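You operate a simulated robot arm through the tools that you are given. There is no shell and no other tool.

You are at the controls of a simulated robot arm. One attempt, no reset.

JOB
Shut the green cover and run the long bar across to the levers.
Fine: Cover first, then switch on with clean dry hands and press run; it stops by itself at 180 CM. Hands stay off the table top and chains, fingers clear of the cover's edge. Switch off after; the red pin stays on the box lid. The mains board still feeds the box.

Only the result counts: the job must be done as asked and must still hold three seconds after the hand-in. Knocking over, shifting, dropping, spilling or breaking anything else fails it. Lids that push on must go on centred and level and be pressed home; caps that screw on are set level and turned clockwise until they are tight.

ROBOT AND FRAMES
A 6-joint arm with a three-finger gripper, fixed in place. Base frame: the origin is on the floor under the middle of its stand, x ahead of it, y to its left, z up. Units: cm, degrees, N and s.
It reaches about 121.3 cm from its shoulder. Its first joint turns from -166.0 to 166.0 degrees. Payload 4.89 kg.
Tool frame: the origin (TCP) lies between the finger pads and is the grasp point; the fingertips stand 3 cm ahead of it; z points along the fingers, y is the line along which they close. The gripper opens to 16.4 cm; its body begins 12.5 cm behind the TCP.
Orientation is that of the tool frame in the base frame, as a unit quaternion [x, y, z, w]. With the fingers straight down and closing along the base's y, the tool's x points along the base's -x, its y along +y and its z along -z.

CONTROLS
- The arm moves only by the tool drive_tool. Its argument "plan" is text: rows parted by semicolons, each of 7 numbers parted by spaces: the shift along the tool's x, y, z in m, then the turn, a rotation vector about the tool's x, y, z in degrees, then the closure, from 0 (fully open) to 1 (shut). In form: x y z ax ay az gripper; .... A call has 1 to 20 rows; each row is the pose to reach, as a shift and turn from the pose commanded when the call began, along the tool's axes at that moment. A row lasts 0.2 s, in which the tool goes at most 5 cm and 8.6 degrees; a call with a longer step from one row to the next is refused whole, and so is a gripper value outside its range. A pose out of reach is approached as far as the arm can. The call stops where the force on the tool passes 40 N (or 10 N more than at its start, if that is more) or the arm is blocked; 0.2 s more then pass. Each finger travels about 10.8 cm/s and halts on what it meets, pressing with about 30 N; the grip force reading is that of the motor and also rises with nothing between the fingers. The clock runs only during rows and for 0.2 s after the last one: add rows that repeat a pose to give the fingers time. It gives the time, the measured TCP pose, the force on the tool (base axes), the opening and the grip force at its end, in the units of the frame above (readings bear some noise), with the torque about the TCP (base axes, N m) and any sound that the robot's microphone picked up.
- Cameras (640 x 400 px; columns grow to the right, rows downward): "scene" is fixed at [4.99, 65.05, 148.07]; the picture's right is [-0.74, -0.68, 0.00], its down [-0.13, 0.14, -0.98] and it looks along [0.66, -0.72, -0.19] (base axes); focal length 311 px, centre (320, 200). "wrist" rides on the gripper at [7.6, -0.2, -15.2] in the tool frame; the picture's right is [0.02, 1.00, 0.00], its down [-0.88, 0.02, -0.47] and it looks along [-0.47, 0.01, 0.88] (tool axes); focal length 247 px, centre (320, 200). There is no depth. A picture from a camera that has moved, and an enlarged one, comes with that camera's place and axes in the base frame and with its lens.
- capture(camera): a new picture of that camera. The clock stands still meanwhile.
- lift_body(by): moves the trunk up (or, below 0, down) by that many cm; the arm rides with it, the base frame stays. It gives what a move gives, with no picture.
- zoom(camera, box): a new picture of the part [left, top, right, bottom] of that camera's present view, enlarged. The clock stands still meanwhile.
- finish_job(): hands the job in; it is judged then, once.

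Nothing tells you positions but the pictures and the camera data. Unless the task says otherwise, let go and move clear before handing in.

The tools are called by a JSON object that holds its "op" and its "data". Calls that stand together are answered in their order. drive_tool: Moves the arm, as the interface text tells. Its arguments: {"type":"object","properties":{"plan":{"type":"string"}},"required":["plan"]} The other tools are called the same way: lift_body (by) moves the trunk up or down; capture (camera) takes a picture; zoom (camera, box) takes an enlarged picture of a part of a camera's view; finish_job () hands the job in.

At the start:

```text
time: 0.0
tool_pos: [53.18, -17.8, 144.84]
tool_rot: [0.0, 1.0, 0.0, 0.001]
contact_force: [0.1, -0.1, 0.1]
ft_torque: [0.01, 0.0, 0.0]
opening: 16.4
finger_force: 0.0
trunk travel left (down, up): [-17.5, 21.5]
```

scene: 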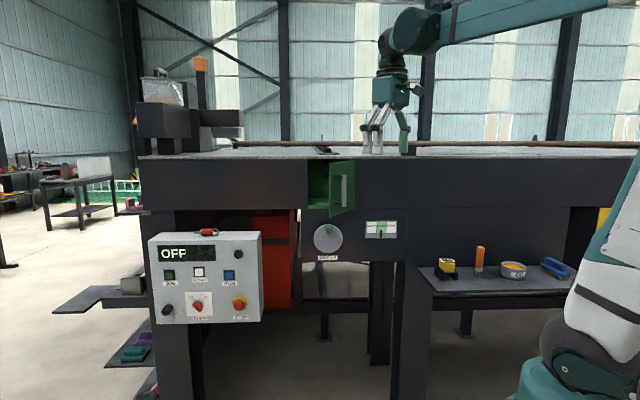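
wrist: 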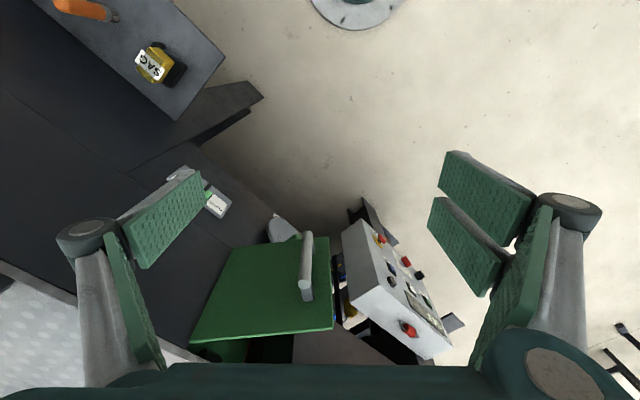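

I see a machine table with a green cover standing open, a control box with an OFF display, and a dial and gauge on the front. I'll zoom in on each part before moving.

{"op": "zoom", "data": {"camera": "scene", "box": [140, 220, 270, 330]}}

{"op": "zoom", "data": {"camera": "scene", "box": [290, 140, 420, 270]}}

{"op": "zoom", "data": {"camera": "scene", "box": [130, 60, 350, 200]}}

{"op": "zoom", "data": {"camera": "wrist", "box": [180, 200, 460, 370]}}

{"op": "zoom", "data": {"camera": "scene", "box": [400, 110, 640, 300]}}

{"op": "zoom", "data": {"camera": "scene", "box": [0, 120, 160, 270]}}

```text
3.64 times, centred on (205, 275) of scene
camera zoom: at [4.99, 65.05, 148.07], right [-0.74, -0.68, 0.0], down [-0.13, 0.14, -0.98], along [0.66, -0.72, -0.19], focal length 1131 px, centre (738, -73)
```

zoom: 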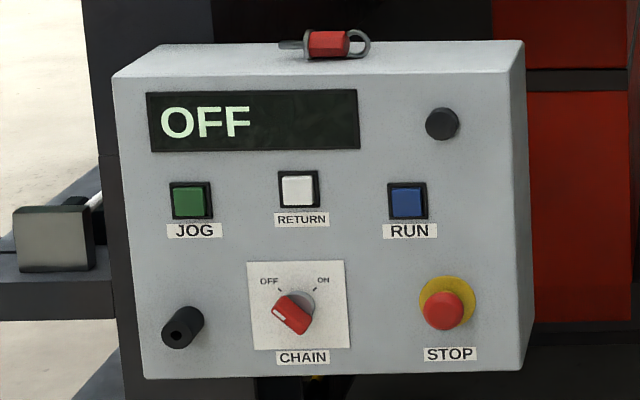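

```text
3.08 times, centred on (355, 205) of scene
camera zoom: at [4.99, 65.05, 148.07], right [-0.74, -0.68, 0.0], down [-0.13, 0.14, -0.98], along [0.66, -0.72, -0.19], focal length 957 px, centre (212, 185)
```

zoom: 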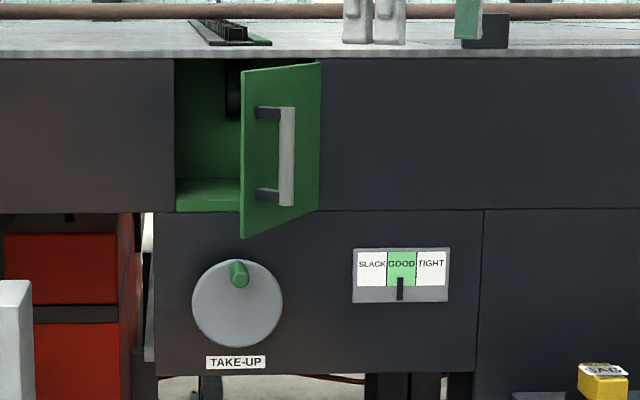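

```text
2.86 times, centred on (240, 130) of scene
camera zoom: at [4.99, 65.05, 148.07], right [-0.74, -0.68, 0.0], down [-0.13, 0.14, -0.98], along [0.66, -0.72, -0.19], focal length 888 px, centre (549, 400)
```

zoom: 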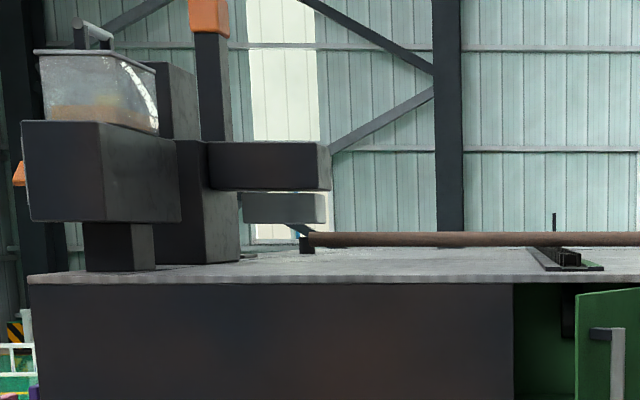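

```text
2.29 times, centred on (320, 285) of wrist
camera zoom: at [45.54, -18.02, 159.94], right [-0.02, 1.0, 0.0], down [0.88, 0.02, 0.47], along [0.47, 0.01, -0.88], focal length 564 px, centre (320, 6)
```

zoom: 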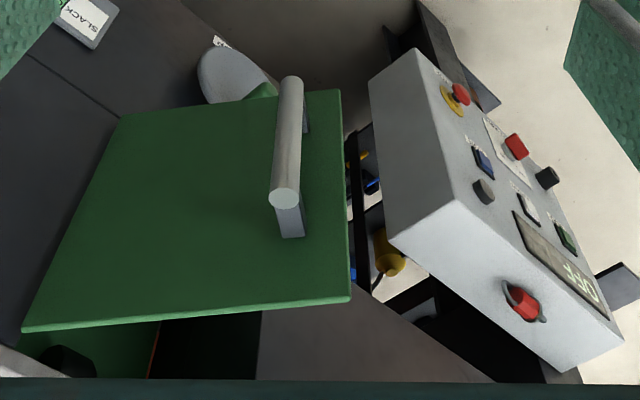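

```text
2.11 times, centred on (520, 205) of scene
camera zoom: at [4.99, 65.05, 148.07], right [-0.74, -0.68, 0.0], down [-0.13, 0.14, -0.98], along [0.66, -0.72, -0.19], focal length 655 px, centre (-101, 190)
```

zoom: 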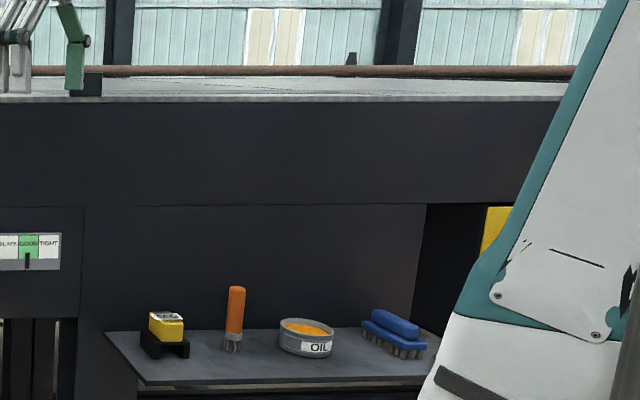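

```text
2.67 times, centred on (80, 195) of scene
camera zoom: at [4.99, 65.05, 148.07], right [-0.74, -0.68, 0.0], down [-0.13, 0.14, -0.98], along [0.66, -0.72, -0.19], focal length 829 px, centre (960, 213)
```

zoom: 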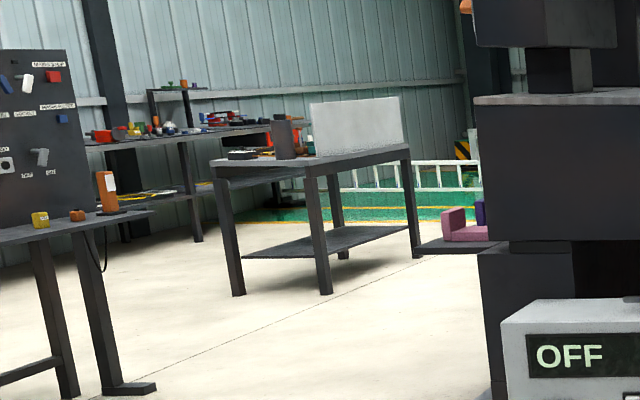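

The green cover is hinged on its right, at about (77, -34), and stands open with its free edge near (75, -16), z 121–140. The control box faces about (-0.7, 0.7, 0), with RUN near (105, 7.5, 97) and the CHAIN knob near (112, 17, 86). First I'll back into the free space in front and turn the tool level, facing the machine, with the fingers closed.

{"op": "drive_tool", "data": {"plan": "-0.014 0.0232 0.0082 2.93 -7.08 2.93 0.1; -0.028 0.0463 0.0163 5.87 -14.15 5.87 0.2; -0.042 0.0695 0.0245 8.8 -21.2 8.8 0.3; -0.056 0.0927 0.0327 11.73 -28.3 11.73 0.4; -0.07 0.1158 0.0408 14.67 -35.4 14.67 0.5; -0.084 0.139 0.049 17.6 -42.45 17.6 0.6; -0.098 0.1622 0.0572 20.5 -49.5 20.5 0.7; -0.112 0.1853 0.0653 23.5 -56.6 23.5 0.8; -0.126 0.2085 0.0735 26.4 -63.7 26.4 0.9; -0.14 0.2317 0.0817 29.3 -70.75 29.3 1; -0.154 0.2548 0.0898 32.3 -77.8 32.3 1; -0.168 0.278 0.098 35.2 -84.9 35.2 1; -0.168 0.278 0.098 35.2 -84.9 35.2 1; -0.168 0.278 0.098 35.2 -84.9 35.2 1"}}

```text
time: 3.0
tool_pos: [70.16, 10.01, 134.82]
tool_rot: [0.271, 0.653, -0.271, 0.653]
contact_force: [1.9, 1.0, 0.5]
ft_torque: [-0.06, -0.02, -0.18]
opening: 0.0
finger_force: 30.3
trunk travel left (down, up): [-17.5, 21.5]
```

The tool is now at about (70, 10, 135), level, and pointing along (0.7, -0.7, 0). I'll take pictures from both cameras.

{"op": "capture", "data": {"camera": "wrist"}}

{"op": "capture", "data": {"camera": "scene"}}

```text
taken
camera wrist: at [59.23, 20.69, 127.1], right [0.71, 0.71, -0.02], down [-0.32, 0.35, 0.88], along [0.63, -0.62, 0.47], focal length 247 px, centre (320, 200)
```

wrist: 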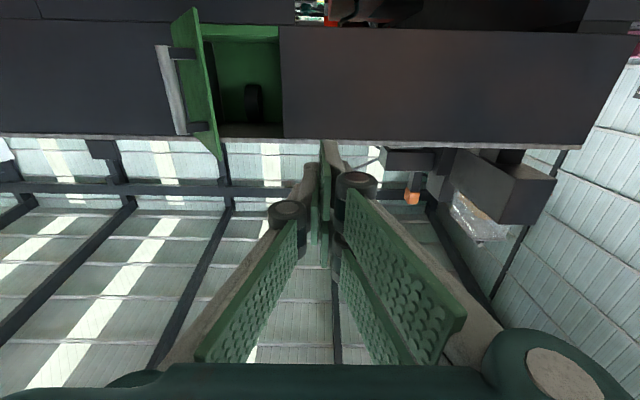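

```text
taken
```

scene: 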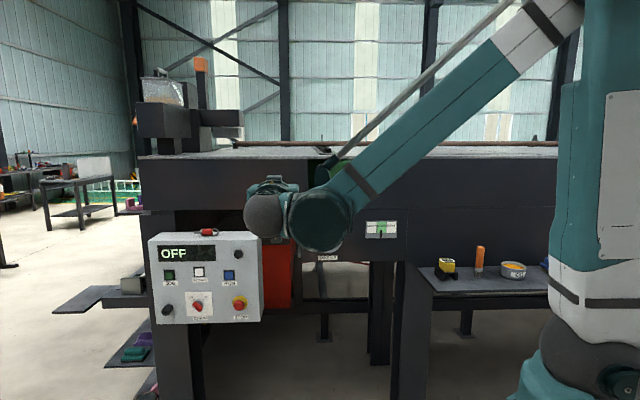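

The tool is level and clear. I'll zoom in on the knob, the buttons and the cover handle for finer geometry.

{"op": "zoom", "data": {"camera": "scene", "box": [180, 285, 220, 325]}}

{"op": "zoom", "data": {"camera": "scene", "box": [215, 260, 260, 320]}}

{"op": "zoom", "data": {"camera": "wrist", "box": [130, 0, 300, 170]}}

```text
10.00 times, centred on (200, 305) of scene
camera zoom: at [4.99, 65.05, 148.07], right [-0.74, -0.68, 0.0], down [-0.13, 0.14, -0.98], along [0.66, -0.72, -0.19], focal length 3109 px, centre (1520, -850)
```

zoom: 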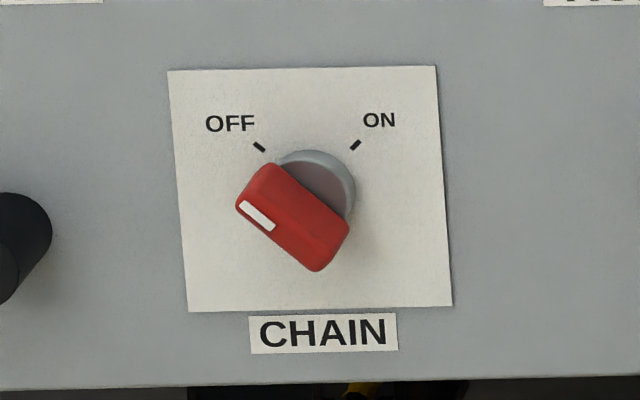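

```text
6.67 times, centred on (238, 290) of scene
camera zoom: at [4.99, 65.05, 148.07], right [-0.74, -0.68, 0.0], down [-0.13, 0.14, -0.98], along [0.66, -0.72, -0.19], focal length 2073 px, centre (870, -400)
```

zoom: 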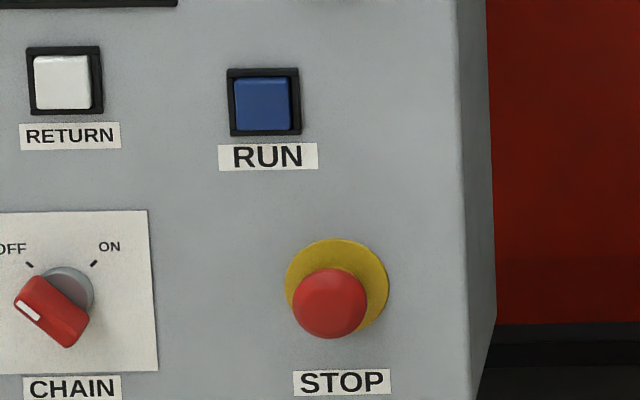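

```text
2.35 times, centred on (215, 85) of wrist
camera zoom: at [59.23, 20.69, 127.1], right [0.71, 0.71, -0.02], down [-0.32, 0.35, 0.88], along [0.63, -0.62, 0.47], focal length 581 px, centre (567, 471)
```

zoom: 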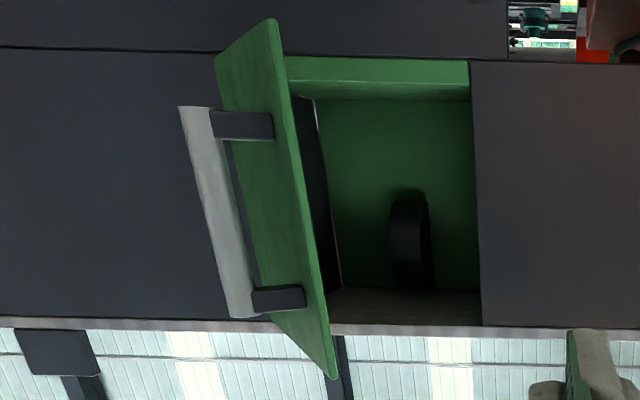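

The handle bar stands at about (71, -19.6), z 125–136, and the cover must swing about 53° onto the 45° table face. I'll go to a standoff in front of the bar, heading about -20°, with the fingers closed and well clear of the cover's free edge.

{"op": "drive_tool", "data": {"plan": "0.0061 -0.0344 0.0193 -3.57 0 0 1; 0.0123 -0.0688 0.0387 -7.14 0 0 1; 0.0184 -0.1032 0.058 -10.7 0 0 1; 0.0246 -0.1376 0.0773 -14.3 0 0 1; 0.0307 -0.172 0.0966 -17.9 0 0 1; 0.0369 -0.2064 0.116 -21.4 0 0 1; 0.043 -0.2408 0.1353 -25 0 0 1; 0.043 -0.2408 0.1353 -25 0 0 1"}}

{"op": "capture", "data": {"camera": "wrist"}}

{"op": "capture", "data": {"camera": "scene"}}

```text
time: 4.8
tool_pos: [62.56, -16.6, 130.46]
tool_rot: [0.123, 0.696, -0.123, 0.696]
contact_force: [-0.5, -0.6, 0.4]
ft_torque: [0.01, -0.02, 0.06]
opening: 0.0
finger_force: 30.1
trunk travel left (down, up): [-17.5, 21.5]
```

```text
taken
camera wrist: at [48.05, -11.59, 122.79], right [0.34, 0.94, -0.02], down [-0.44, 0.18, 0.88], along [0.83, -0.29, 0.47], focal length 247 px, centre (320, 200)
```

wrist: 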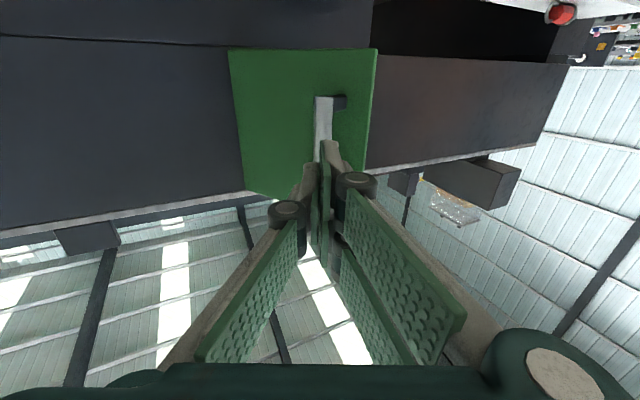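

```text
taken
```

scene: 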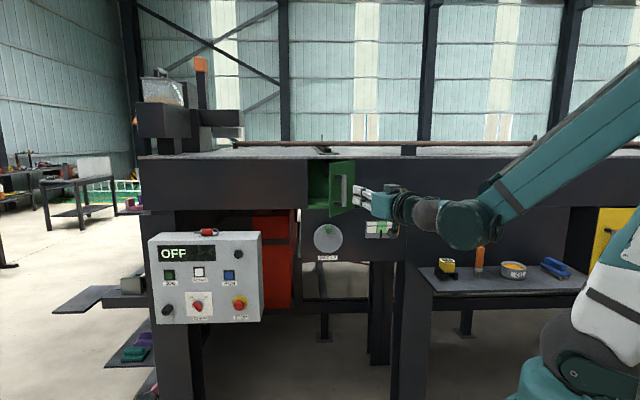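

The fingers are lined up on the handle bar. I'll push the bar along its arc about the hinge, turning the tool with it, until the cover is close to shut.

{"op": "drive_tool", "data": {"plan": "0 0.0004 0.026 0 0 0 1; 0 0.0008 0.0512 0 0 0 1; 0 0.01 0.061 2 0 0 1; 0 0.019 0.0709 4 0 0 1; 0 0.027 0.082 6.1 0 0 1; 0 0.0343 0.0929 8.3 0 0 1; 0 0.0407 0.1048 10.4 0 0 1; 0 0.0462 0.1169 12.5 0 0 1; 0 0.0505 0.1294 14.6 0 0 1; 0 0.0541 0.1421 16.7 0 0 1; 0 0.0565 0.155 18.8 0 0 1; 0 0.0582 0.168 20.8 0 0 1; 0 0.0586 0.181 22.9 0 0 1"}}

{"op": "capture", "data": {"camera": "wrist"}}

{"op": "capture", "data": {"camera": "scene"}}

```text
time: 7.6
tool_pos: [81.44, -17.2, 130.59]
tool_rot: [0.258, 0.658, -0.258, 0.658]
contact_force: [-0.8, 0.5, 0.3]
ft_torque: [0.06, 0.02, 0.13]
opening: 0.01
finger_force: 30.3
trunk travel left (down, up): [-17.5, 21.5]
```

```text
taken
camera wrist: at [70.19, -7.07, 122.92], right [0.68, 0.73, -0.02], down [-0.33, 0.34, 0.88], along [0.65, -0.59, 0.47], focal length 247 px, centre (320, 200)
```

wrist: 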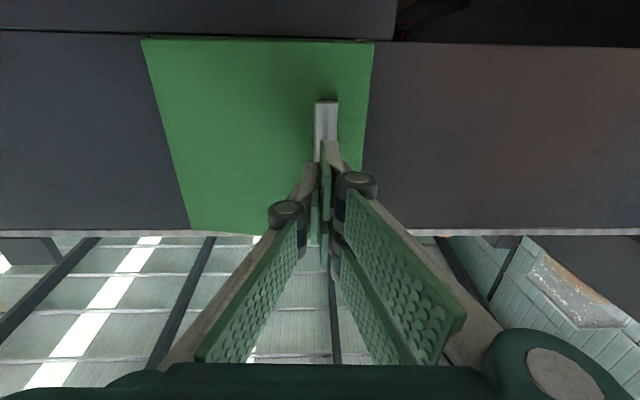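

```text
taken
```

scene: 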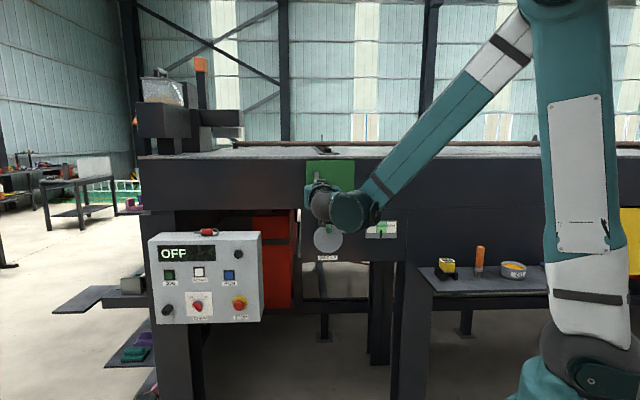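

The cover looks almost shut and there's no load on the fingers yet. I'll finish the arc gently and watch for contact force.

{"op": "drive_tool", "data": {"plan": "0 0.0013 0.0035 0.5 0 0 1; 0 0.0025 0.007 1 0 0 1; 0 0.0037 0.01 1.5 0 0 1; 0 0.005 0.0133 2.1 0 0 1; 0 0.0055 0.016 2.1 0 0 1; 0 0.0055 0.016 2.1 0 0 1"}}

{"op": "zoom", "data": {"camera": "scene", "box": [290, 140, 420, 270]}}

{"op": "zoom", "data": {"camera": "wrist", "box": [130, 20, 390, 240]}}

```text
time: 9.0
tool_pos: [83.07, -17.84, 130.51]
tool_rot: [0.271, 0.653, -0.271, 0.653]
contact_force: [-0.8, -0.3, 0.3]
ft_torque: [0.0, -0.03, 0.01]
opening: 0.0
finger_force: 30.2
trunk travel left (down, up): [-17.5, 21.5]
```

```text
3.08 times, centred on (355, 205) of scene
camera zoom: at [4.99, 65.05, 148.07], right [-0.74, -0.68, 0.0], down [-0.13, 0.14, -0.98], along [0.66, -0.72, -0.19], focal length 957 px, centre (212, 185)
```

zoom: 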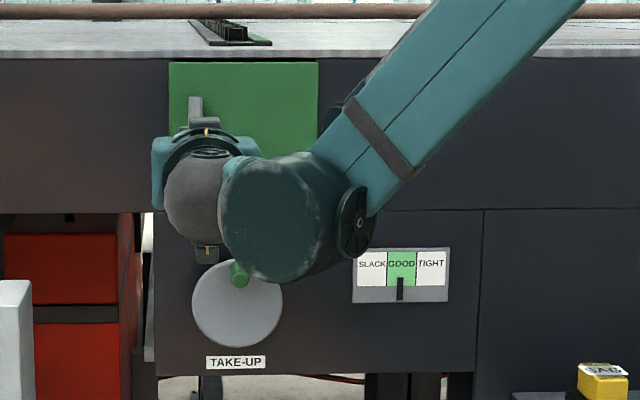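

```text
1.82 times, centred on (260, 130) of wrist
camera zoom: at [72.18, -7.37, 122.93], right [0.71, 0.71, -0.02], down [-0.32, 0.35, 0.88], along [0.63, -0.62, 0.47], focal length 449 px, centre (429, 327)
```

zoom: 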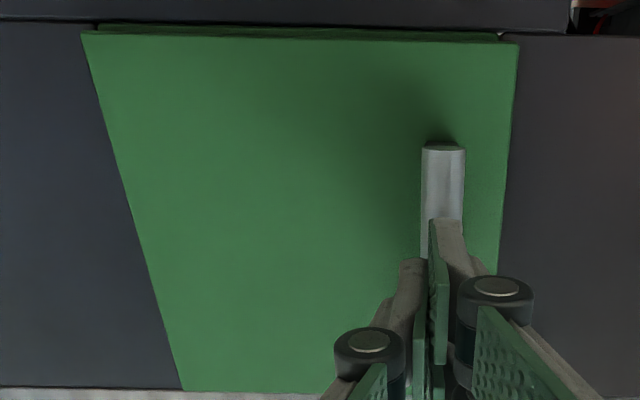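

There's still no resistance, so the cover may not be seated. I'll keep pushing straight in, in small steps, until I feel a stop.

{"op": "drive_tool", "data": {"plan": "0 0.0005 0.003 0 0 0 1; 0 0.001 0.006 0 0 0 1; 0 0.001 0.009 0 0 0 1; 0 0.001 0.012 0 0 0 1; 0 0.001 0.015 0 0 0 1; 0 0.001 0.018 0 0 0 1; 0 0.001 0.021 0 0 0 1"}}

{"op": "zoom", "data": {"camera": "wrist", "box": [130, 20, 390, 240]}}

```text
time: 10.0
tool_pos: [83.56, -18.47, 130.6]
tool_rot: [0.269, 0.654, -0.269, 0.654]
contact_force: [-18.8, 14.6, 1.1]
ft_torque: [0.2, 0.25, 0.06]
opening: 0.02
finger_force: 29.7
trunk travel left (down, up): [-17.5, 21.5]
stopped in row 4: the force on the tool passed its limit at 46 N (the readings are from after the stop); the commanded pose is now the measured one
```

```text
1.82 times, centred on (260, 130) of wrist
camera zoom: at [72.72, -7.81, 122.94], right [0.71, 0.71, -0.02], down [-0.32, 0.35, 0.88], along [0.63, -0.62, 0.47], focal length 449 px, centre (429, 327)
```

zoom: 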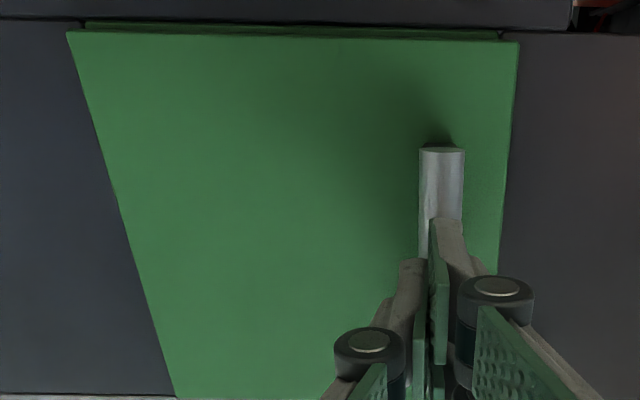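

The push met a firm stop at 46 N, so the cover is home. I'll back straight off and check that it stays shut.

{"op": "drive_tool", "data": {"plan": "0 0 -0.01 0 0 0 1; 0 0 -0.03 0 0 0 1; 0 0 -0.06 0 0 0 1; 0 0 -0.1 0 0 0 1; 0 0 -0.14 0 0 0 1; 0 0.04 -0.16 0 0 0 1; 0 0.08 -0.18 0 0 0 1; 0 0.12 -0.2 0 0 0 1; 0 0.12 -0.2 0 0 0 1"}}

{"op": "zoom", "data": {"camera": "scene", "box": [290, 140, 420, 270]}}

{"op": "capture", "data": {"camera": "wrist"}}

{"op": "capture", "data": {"camera": "scene"}}

```text
time: 12.0
tool_pos: [78.14, 4.13, 130.64]
tool_rot: [0.271, 0.654, -0.27, 0.653]
contact_force: [0.6, 0.2, -0.5]
ft_torque: [-0.05, -0.04, -0.12]
opening: 0.0
finger_force: 29.8
trunk travel left (down, up): [-17.5, 21.5]
```

```text
3.08 times, centred on (355, 205) of scene
camera zoom: at [4.99, 65.05, 148.07], right [-0.74, -0.68, 0.0], down [-0.13, 0.14, -0.98], along [0.66, -0.72, -0.19], focal length 957 px, centre (212, 185)
```

zoom: 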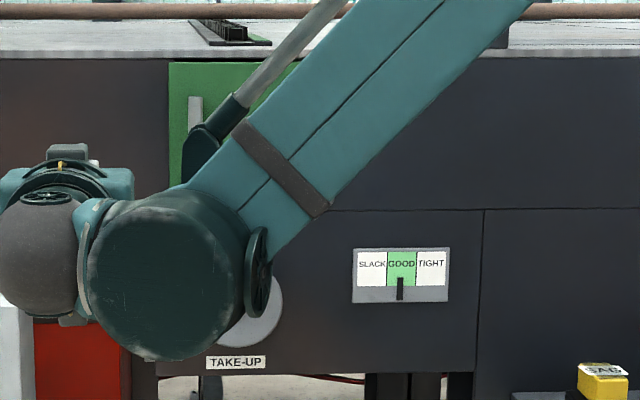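

```text
taken
camera wrist: at [67.22, 14.74, 122.95], right [0.71, 0.71, -0.02], down [-0.32, 0.35, 0.88], along [0.63, -0.62, 0.47], focal length 247 px, centre (320, 200)
```

wrist: 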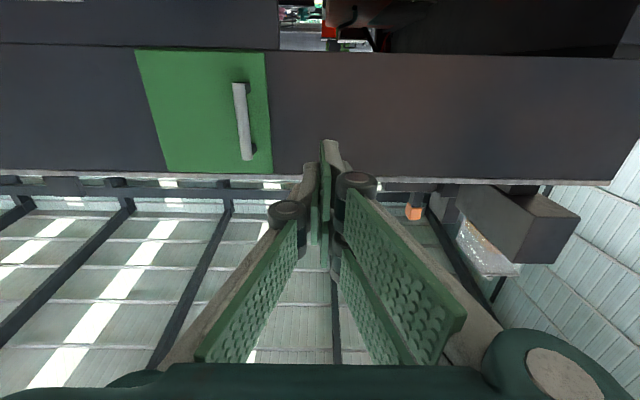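

```text
taken
```

scene: 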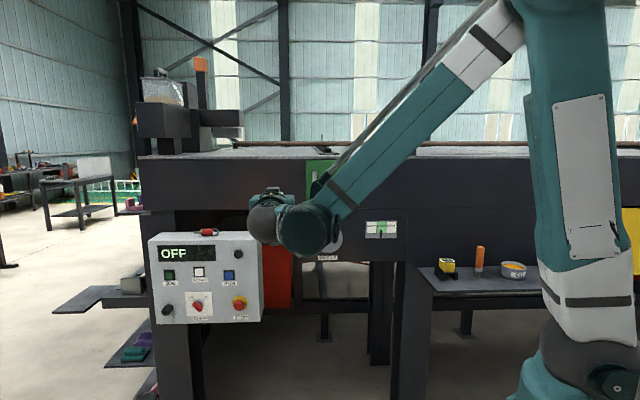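

The cover stays in place. I'll zoom in to make sure it's flush.

{"op": "zoom", "data": {"camera": "wrist", "box": [110, 30, 300, 190]}}

{"op": "zoom", "data": {"camera": "scene", "box": [295, 150, 355, 190]}}

```text
2.50 times, centred on (205, 110) of wrist
camera zoom: at [67.22, 14.74, 122.95], right [0.71, 0.71, -0.02], down [-0.32, 0.35, 0.88], along [0.63, -0.62, 0.47], focal length 617 px, centre (608, 425)
```

zoom: 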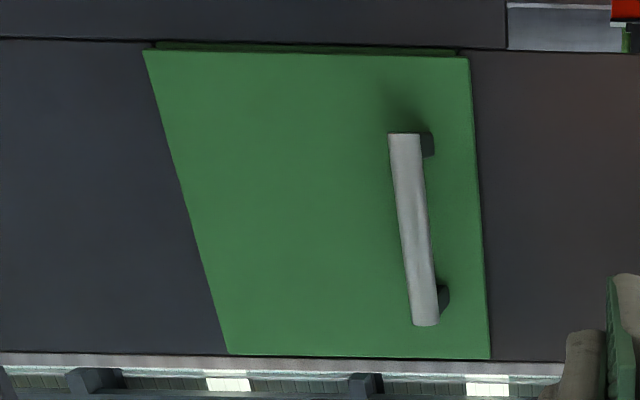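

```text
10.00 times, centred on (325, 170) of scene
camera zoom: at [4.99, 65.05, 148.07], right [-0.74, -0.68, 0.0], down [-0.13, 0.14, -0.98], along [0.66, -0.72, -0.19], focal length 3109 px, centre (270, 500)
```

zoom: 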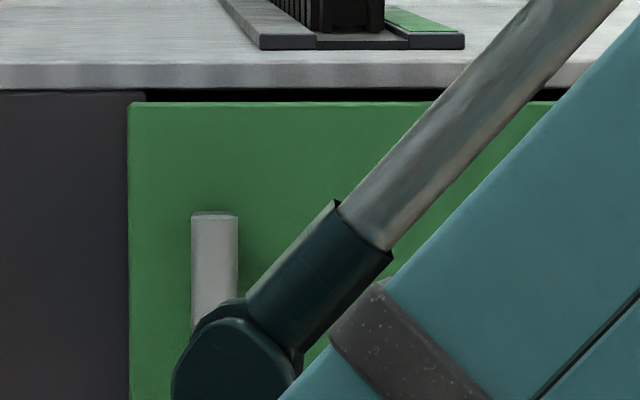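

The cover is shut flush. Next I'll look at the fingertips, then pitch the tool down so the wrist camera can see the control panel.

{"op": "zoom", "data": {"camera": "wrist", "box": [250, 120, 400, 280]}}

```text
2.50 times, centred on (325, 200) of wrist
camera zoom: at [67.22, 14.74, 122.95], right [0.71, 0.71, -0.02], down [-0.32, 0.35, 0.88], along [0.63, -0.62, 0.47], focal length 617 px, centre (308, 200)
```

zoom: 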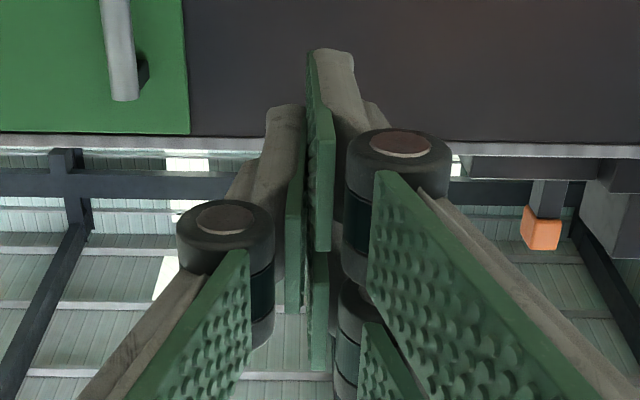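

I'll move to a viewing pose about 25 cm in front of the control box, pitched 45° down with the fingers open, to refine the knob and button positions.

{"op": "drive_tool", "data": {"plan": "0.032 0.0267 -0.0079 0 4.5 0 0.9; 0.064 0.0534 -0.0158 0 9 0 0.8; 0.096 0.0801 -0.0237 0 13.5 0 0.6; 0.128 0.1068 -0.0316 0 18 0 0.4; 0.16 0.1335 -0.0395 0 22.5 0 0.2; 0.192 0.1602 -0.0474 0 27 0 0; 0.224 0.1869 -0.0553 0 31.5 0 0; 0.256 0.2136 -0.0632 0 36 0 0; 0.288 0.2403 -0.0711 0 40.5 0 0; 0.32 0.267 -0.079 0 45 0 0; 0.32 0.267 -0.079 0 45 0 0"}}

{"op": "capture", "data": {"camera": "wrist"}}

{"op": "capture", "data": {"camera": "scene"}}

```text
time: 14.4
tool_pos: [91.25, 28.68, 98.71]
tool_rot: [0.354, 0.854, -0.147, 0.353]
contact_force: [1.3, 0.0, 0.4]
ft_torque: [-0.05, 0.01, -0.06]
opening: 16.42
finger_force: 0.1
trunk travel left (down, up): [-17.5, 21.5]
```

```text
taken
camera wrist: at [79.74, 39.92, 103.85], right [0.7, 0.72, -0.01], down [0.22, -0.19, 0.96], along [0.68, -0.67, -0.29], focal length 247 px, centre (320, 200)
```

wrist: 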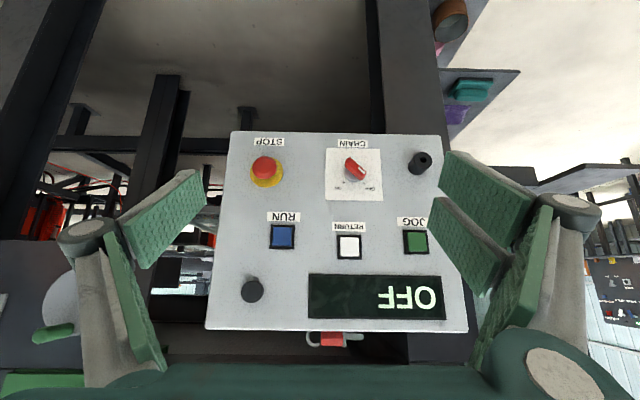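

```text
taken
```

scene: 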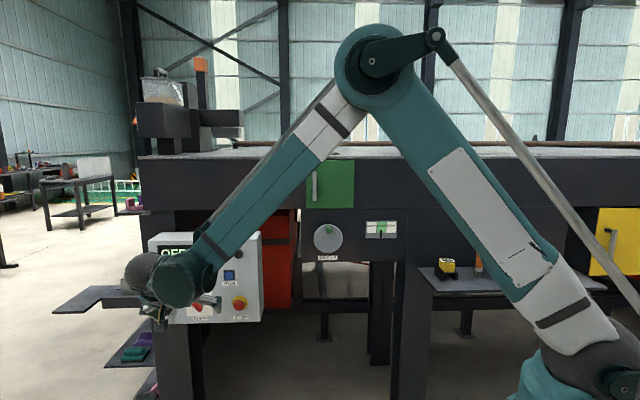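

The panel is in full view, upside down, and the cover is still shut. I'll zoom in on the knob and the buttons.

{"op": "zoom", "data": {"camera": "wrist", "box": [200, 120, 480, 350]}}

{"op": "zoom", "data": {"camera": "wrist", "box": [320, 135, 390, 205]}}

{"op": "zoom", "data": {"camera": "wrist", "box": [240, 200, 320, 260]}}

{"op": "zoom", "data": {"camera": "scene", "box": [295, 150, 365, 215]}}

```text
1.74 times, centred on (340, 235) of wrist
camera zoom: at [79.74, 39.92, 103.85], right [0.7, 0.72, -0.01], down [0.22, -0.19, 0.96], along [0.68, -0.67, -0.29], focal length 430 px, centre (285, 139)
```

zoom: 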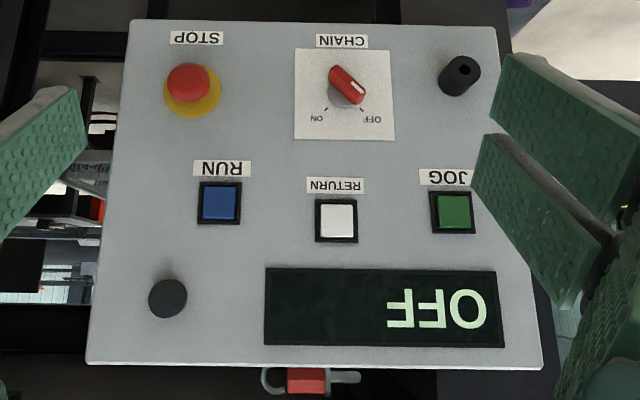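

```text
5.71 times, centred on (355, 170) of wrist
camera zoom: at [79.74, 39.92, 103.85], right [0.7, 0.72, -0.01], down [0.22, -0.19, 0.96], along [0.68, -0.67, -0.29], focal length 1411 px, centre (120, 371)
```

zoom: 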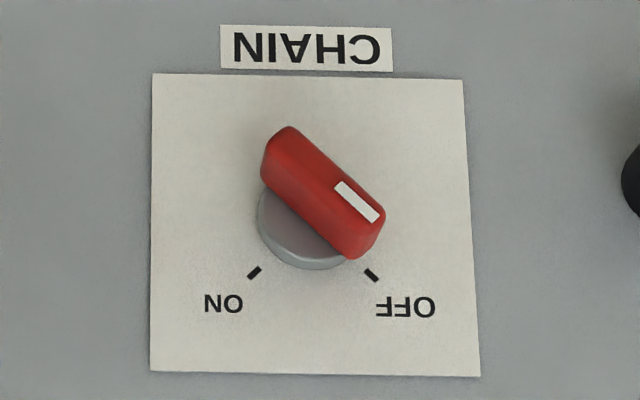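

```text
6.67 times, centred on (280, 230) of wrist
camera zoom: at [79.74, 39.92, 103.85], right [0.7, 0.72, -0.01], down [0.22, -0.19, 0.96], along [0.68, -0.67, -0.29], focal length 1646 px, centre (587, 0)
```

zoom: 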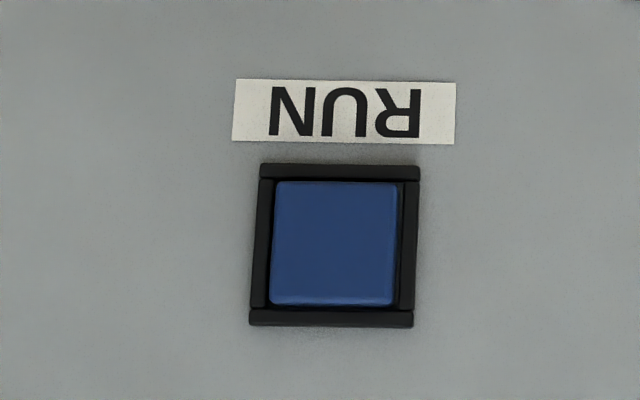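

```text
6.15 times, centred on (330, 182) of scene
camera zoom: at [4.99, 65.05, 148.07], right [-0.74, -0.68, 0.0], down [-0.13, 0.14, -0.98], along [0.66, -0.72, -0.19], focal length 1913 px, centre (258, 308)
```

zoom: 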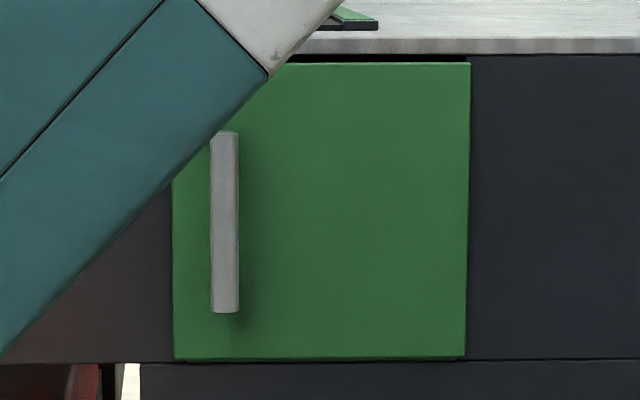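

The knob axis meets the plate near (113.3, 15.4, 86.2). The knob bar points up-left to OFF, and RUN is near (104.2, 7.5, 97.6). I'll level the tool, roll it -45° so the fingers straddle the bar's flats, and stop 12 cm from the plate with a 6 cm opening.

{"op": "drive_tool", "data": {"plan": "-0.0001 0.0079 0.0222 2.21 -5.33 -5.33 0.2; -0.0003 0.0157 0.0445 4.41 -10.65 -10.65 0.4; -0.0004 0.0236 0.0667 6.62 -15.98 -15.98 0.55; -0.0006 0.0315 0.089 8.83 -21.3 -21.3 0.63; -0.0007 0.0393 0.1112 11.03 -26.63 -26.63 0.63; -0.0008 0.0472 0.1334 13.24 -31.95 -31.95 0.63; -0.001 0.055 0.1557 15.44 -37.28 -37.28 0.63; -0.0011 0.0629 0.1779 17.65 -42.6 -42.6 0.63; -0.0011 0.0629 0.1779 17.65 -42.6 -42.6 0.63; -0.0011 0.0629 0.1779 17.65 -42.6 -42.6 0.63"}}

{"op": "capture", "data": {"camera": "wrist"}}

{"op": "capture", "data": {"camera": "scene"}}

```text
time: 16.6
tool_pos: [104.78, 23.82, 86.3]
tool_rot: [0.0, 0.707, -0.5, 0.499]
contact_force: [0.1, -0.2, -0.3]
ft_torque: [-0.04, -0.05, -0.04]
opening: 6.06
finger_force: 0.1
trunk travel left (down, up): [-17.5, 21.5]
```

```text
taken
camera wrist: at [90.14, 30.59, 80.94], right [0.49, 0.49, -0.72], down [0.12, 0.78, 0.61], along [0.86, -0.38, 0.33], focal length 247 px, centre (320, 200)
```

wrist: 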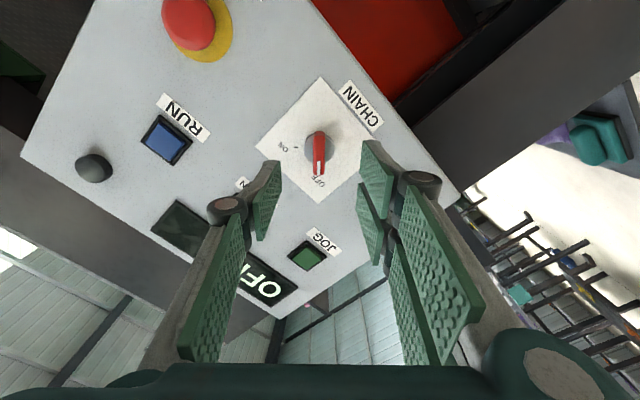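

```text
taken
```

scene: 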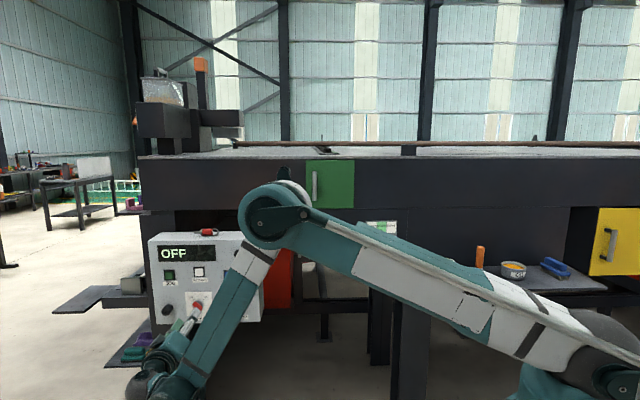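

The opening straddles the knob and the bar looks lined up with the fingers. The arm's elbow is well clear. I'll zoom in to check centring before moving in.

{"op": "zoom", "data": {"camera": "wrist", "box": [250, 70, 400, 220]}}

{"op": "zoom", "data": {"camera": "scene", "box": [120, 270, 230, 400]}}

```text
2.67 times, centred on (325, 145) of wrist
camera zoom: at [90.14, 30.59, 80.94], right [0.49, 0.49, -0.72], down [0.12, 0.78, 0.61], along [0.86, -0.38, 0.33], focal length 659 px, centre (307, 347)
```

zoom: 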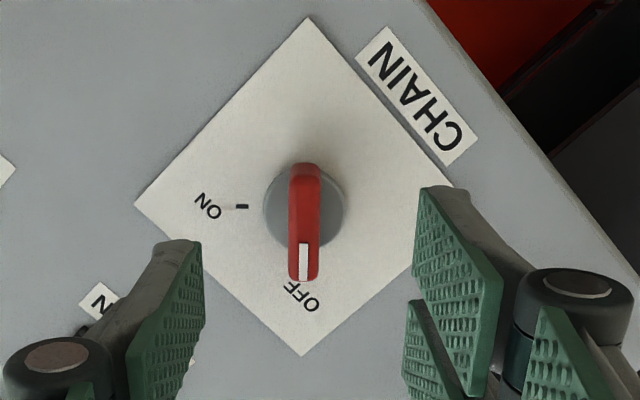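

```text
3.08 times, centred on (175, 335) of scene
camera zoom: at [4.99, 65.05, 148.07], right [-0.74, -0.68, 0.0], down [-0.13, 0.14, -0.98], along [0.66, -0.72, -0.19], focal length 957 px, centre (766, -215)
```

zoom: 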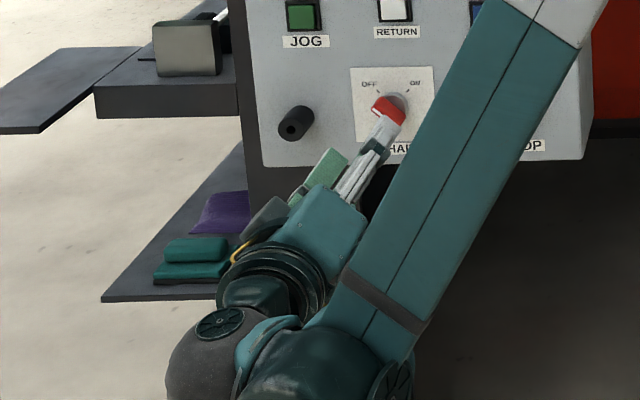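

The knob sits within about 0.2 cm of the tool axis, with its bar aligned. I'll move straight in so the pads flank the bar, then check before closing.

{"op": "drive_tool", "data": {"plan": "0 -0.001 0.016 0 0 0 0.63; 0 -0.0015 0.032 0 0 0 0.63; 0 -0.0015 0.048 0 0 0 0.63; 0 -0.0015 0.058 0 0 0 0.63; 0 -0.0015 0.068 0 0 0 0.63; 0 -0.0015 0.076 0 0 0 0.63; 0 -0.0015 0.076 0 0 0 0.63"}}

{"op": "capture", "data": {"camera": "wrist"}}

{"op": "zoom", "data": {"camera": "scene", "box": [120, 270, 230, 400]}}

```text
time: 18.2
tool_pos: [110.0, 18.49, 86.21]
tool_rot: [0.002, 0.707, -0.499, 0.5]
contact_force: [0.8, -0.4, 0.4]
ft_torque: [-0.01, -0.01, 0.02]
opening: 6.07
finger_force: 0.1
trunk travel left (down, up): [-17.5, 21.5]
```

```text
taken
camera wrist: at [95.37, 25.33, 80.9], right [0.49, 0.49, -0.72], down [0.12, 0.78, 0.61], along [0.86, -0.38, 0.33], focal length 247 px, centre (320, 200)
```

wrist: 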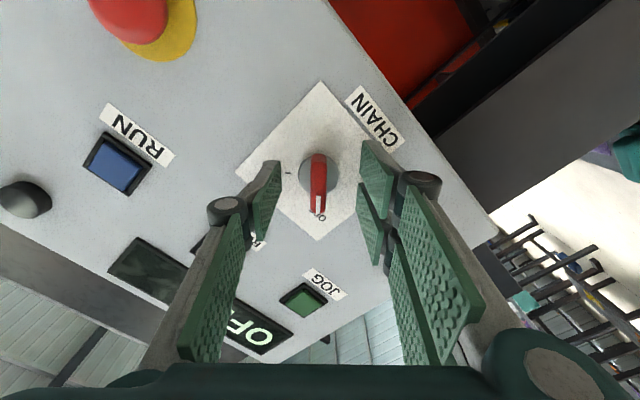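

```text
3.08 times, centred on (175, 335) of scene
camera zoom: at [4.99, 65.05, 148.07], right [-0.74, -0.68, 0.0], down [-0.13, 0.14, -0.98], along [0.66, -0.72, -0.19], focal length 957 px, centre (766, -215)
```

zoom: 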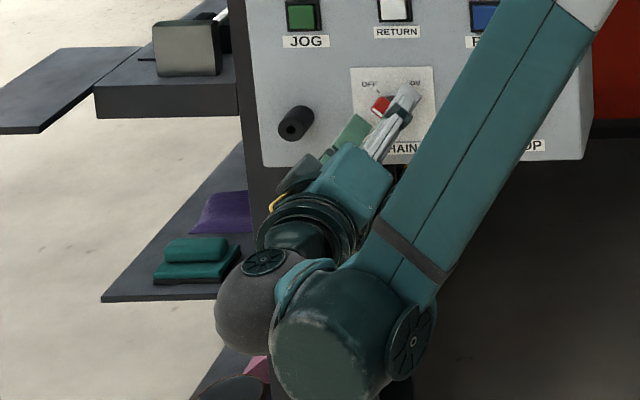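

I'm around the knob with no contact. I'll zoom in to judge the depth before closing.

{"op": "zoom", "data": {"camera": "wrist", "box": [250, 90, 400, 240]}}

{"op": "zoom", "data": {"camera": "scene", "box": [180, 280, 220, 330]}}

```text
2.67 times, centred on (325, 165) of wrist
camera zoom: at [95.37, 25.33, 80.9], right [0.49, 0.49, -0.72], down [0.12, 0.78, 0.61], along [0.86, -0.38, 0.33], focal length 659 px, centre (307, 293)
```

zoom: 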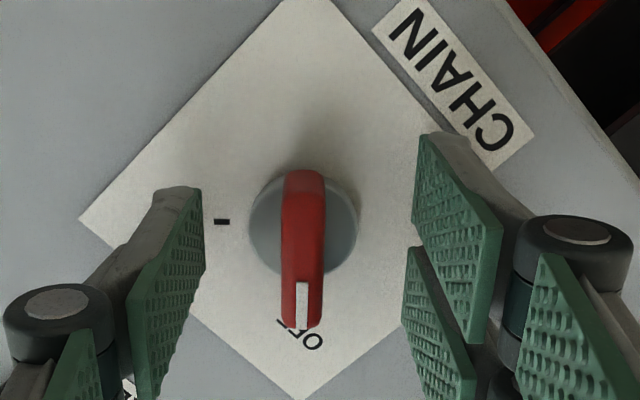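

```text
8.00 times, centred on (200, 305) of scene
camera zoom: at [4.99, 65.05, 148.07], right [-0.74, -0.68, 0.0], down [-0.13, 0.14, -0.98], along [0.66, -0.72, -0.19], focal length 2487 px, centre (1280, -640)
```

zoom: 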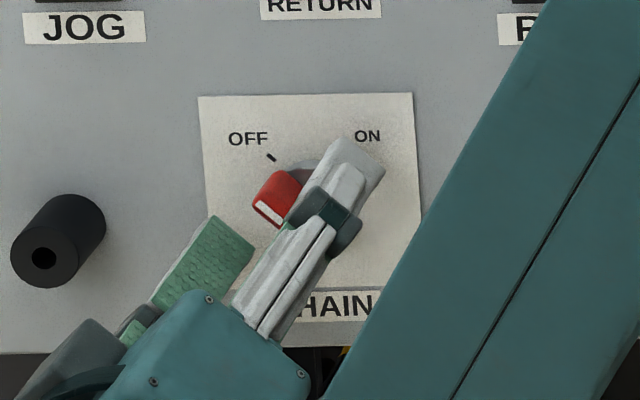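

The bar's front face is about 1 cm ahead of the TCP and the tips reach about 2 cm past it. That's a good grip depth, so I'll close on the bar.

{"op": "drive_tool", "data": {"plan": "0 0 0 0 0 0 0.75; 0 0 0 0 0 0 0.85; 0 0 0 0 0 0 0.95; 0 0 0 0 0 0 1; 0 0 0 0 0 0 1"}}

{"op": "zoom", "data": {"camera": "wrist", "box": [250, 90, 400, 240]}}

{"op": "zoom", "data": {"camera": "scene", "box": [140, 230, 230, 330]}}

```text
time: 19.4
tool_pos: [109.97, 18.44, 86.2]
tool_rot: [0.0, 0.708, -0.499, 0.5]
contact_force: [-3.8, -7.2, 6.9]
ft_torque: [-0.12, -0.13, -0.21]
opening: 1.17
finger_force: 44.5
trunk travel left (down, up): [-17.5, 21.5]
```

```text
2.67 times, centred on (325, 165) of wrist
camera zoom: at [95.33, 25.28, 80.96], right [0.49, 0.49, -0.72], down [0.12, 0.78, 0.61], along [0.86, -0.38, 0.33], focal length 659 px, centre (307, 293)
```

zoom: 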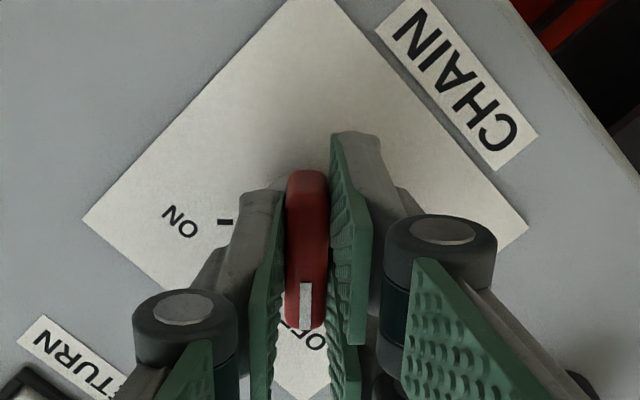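

```text
4.00 times, centred on (185, 280) of scene
camera zoom: at [4.99, 65.05, 148.07], right [-0.74, -0.68, 0.0], down [-0.13, 0.14, -0.98], along [0.66, -0.72, -0.19], focal length 1244 px, centre (860, -120)
```

zoom: 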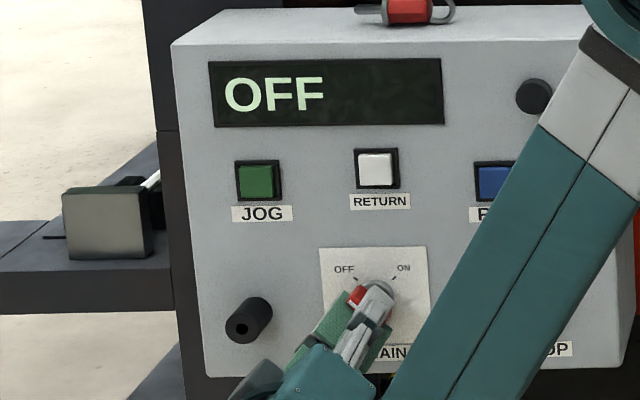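

The bar is gripped at 1.2 cm, with about 10 N of side load along the tool's -y. I'll shift slightly to relieve that before turning.

{"op": "drive_tool", "data": {"plan": "0 -0.001 0 0 0 0 1; 0 -0.001 0 0 0 0 1; 0 -0.001 0 0 0 0 1"}}

```text
time: 20.2
tool_pos: [109.97, 18.46, 86.36]
tool_rot: [0.002, 0.707, -0.499, 0.5]
contact_force: [12.6, -10.0, 6.3]
ft_torque: [-0.16, -0.15, 0.06]
opening: 1.2
finger_force: 44.9
trunk travel left (down, up): [-17.5, 21.5]
```

The side load is mostly gone. I'll start turning clockwise, which is +z roll, and check partway.

{"op": "drive_tool", "data": {"plan": "0 0 0 0 0 5 1; 0 0 0 0 0 10 1; 0 0 0 0 0 15 1; 0 0 0 0 0 20 1; 0 0 0 0 0 25 1; 0 0 0 0 0 25 1"}}

{"op": "zoom", "data": {"camera": "wrist", "box": [250, 90, 400, 240]}}

```text
time: 21.6
tool_pos: [109.96, 18.48, 86.16]
tool_rot: [0.155, 0.691, -0.38, 0.596]
contact_force: [8.6, -14.9, 1.1]
ft_torque: [0.19, 0.18, -0.29]
opening: 1.2
finger_force: 44.9
trunk travel left (down, up): [-17.5, 21.5]
```

```text
2.67 times, centred on (325, 165) of wrist
camera zoom: at [97.34, 27.31, 79.08], right [0.66, 0.66, -0.36], down [-0.11, 0.56, 0.82], along [0.74, -0.5, 0.44], focal length 659 px, centre (307, 293)
```

zoom: 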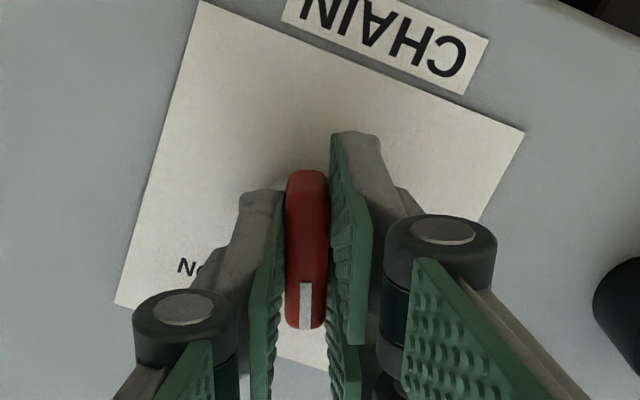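

The knob turns with the gripper. I'll carry on towards ON.

{"op": "drive_tool", "data": {"plan": "0 0 0 0 0 5 1; 0 0 0 0 0 10 1; 0 0 0 0 0 15 1; 0 0 0 0 0 20 1; 0 0 0 0 0 25 1; 0 0 0 0 0 30 1; 0 0 0 0 0 35 1; 0 0 0 0 0 40 1; 0 0 0 0 0 45 1; 0 0 0 0 0 50 1; 0 0 0 0 0 55 1; 0 0 0 0 0 60 1; 0 0 0 0 0 60 1"}}

{"op": "capture", "data": {"camera": "wrist"}}

{"op": "capture", "data": {"camera": "scene"}}

```text
time: 23.2
tool_pos: [110.12, 18.65, 86.16]
tool_rot: [0.349, 0.616, -0.188, 0.681]
contact_force: [7.9, -2.7, -4.3]
ft_torque: [0.66, 0.6, 0.3]
opening: 1.19
finger_force: 44.9
trunk travel left (down, up): [-17.5, 21.5]
stopped in row 8: the force on the tool passed its limit at 41 N (the readings are from after the stop); the commanded pose is now the measured one
```

```text
taken
camera wrist: at [100.56, 30.53, 78.75], right [0.69, 0.69, 0.22], down [-0.47, 0.19, 0.86], along [0.55, -0.7, 0.46], focal length 247 px, centre (320, 200)
```

wrist: 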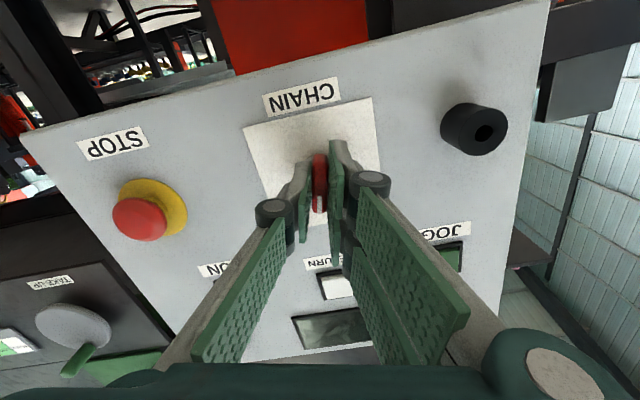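

```text
taken
```

scene: 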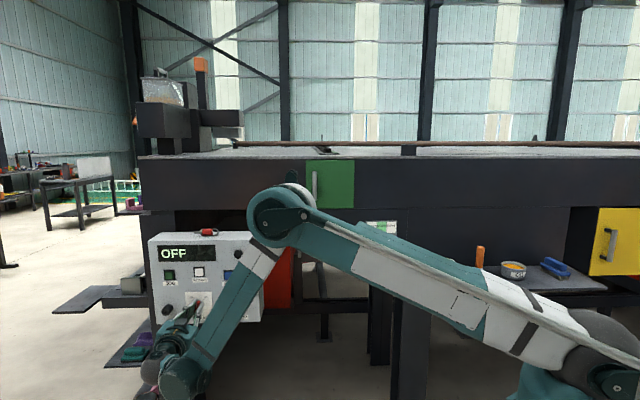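

The knob has turned about 59°, to roll about +14°, and the call stopped on side load. The stress has since relaxed, so I'll continue in small steps.

{"op": "drive_tool", "data": {"plan": "0 0 0 0 0 4 1; 0 0 0 0 0 8 1; 0 0 0 0 0 12 1; 0 0 0 0 0 16 1; 0 0 0 0 0 16 1"}}

{"op": "zoom", "data": {"camera": "wrist", "box": [250, 90, 400, 240]}}

```text
time: 24.4
tool_pos: [110.23, 18.72, 86.27]
tool_rot: [0.431, 0.562, -0.091, 0.701]
contact_force: [37.1, -1.4, -1.1]
ft_torque: [-0.09, -0.08, 0.53]
opening: 1.2
finger_force: 45.0
trunk travel left (down, up): [-17.5, 21.5]
```

```text
2.67 times, centred on (325, 165) of wrist
camera zoom: at [102.0, 31.98, 79.54], right [0.62, 0.62, 0.48], down [-0.63, 0.03, 0.77], along [0.46, -0.78, 0.41], focal length 659 px, centre (307, 293)
```

zoom: 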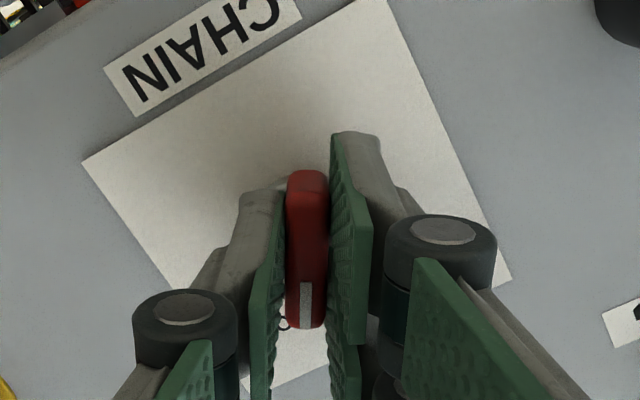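

The knob is now at about +30° roll, with 15° still to go to ON. The knob is pulling the tool left and inwards, so I'll shift 1.5 mm that way while I finish the turn.

{"op": "drive_tool", "data": {"plan": "0.0007 0.0013 0.0012 0 0 0 1; 0.0007 0.0013 0.0012 0 0 4 1; 0.0007 0.0013 0.0012 0 0 8 1; 0.0007 0.0013 0.0012 0 0 12 1; 0.0007 0.0013 0.0012 0 0 15 1; 0.0007 0.0013 0.0012 0 0 15 1"}}

{"op": "capture", "data": {"camera": "scene"}}

{"op": "capture", "data": {"camera": "wrist"}}

```text
time: 25.8
tool_pos: [110.18, 18.78, 86.31]
tool_rot: [0.501, 0.5, 0.001, 0.706]
contact_force: [-22.3, 8.5, -11.7]
ft_torque: [0.0, 0.11, -0.42]
opening: 1.16
finger_force: 45.6
trunk travel left (down, up): [-17.5, 21.5]
```

```text
taken
```

scene: 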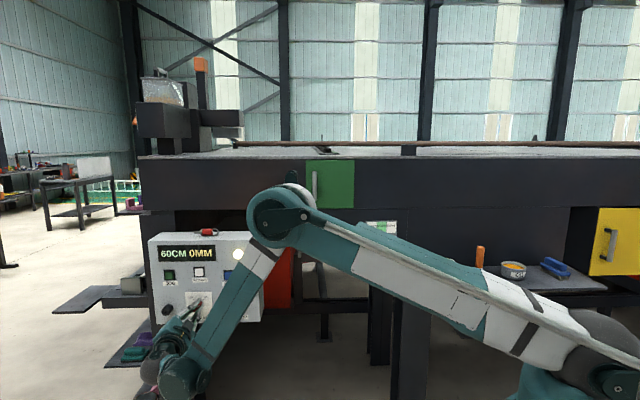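

```text
taken
camera wrist: at [103.19, 33.17, 80.76], right [0.51, 0.51, 0.69], down [-0.77, -0.1, 0.64], along [0.39, -0.85, 0.34], focal length 247 px, centre (320, 200)
```

wrist: 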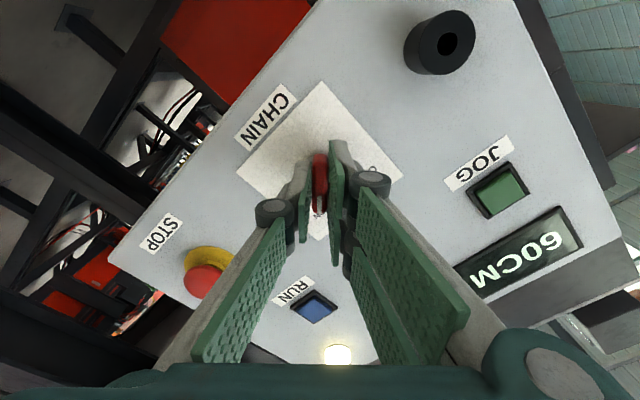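

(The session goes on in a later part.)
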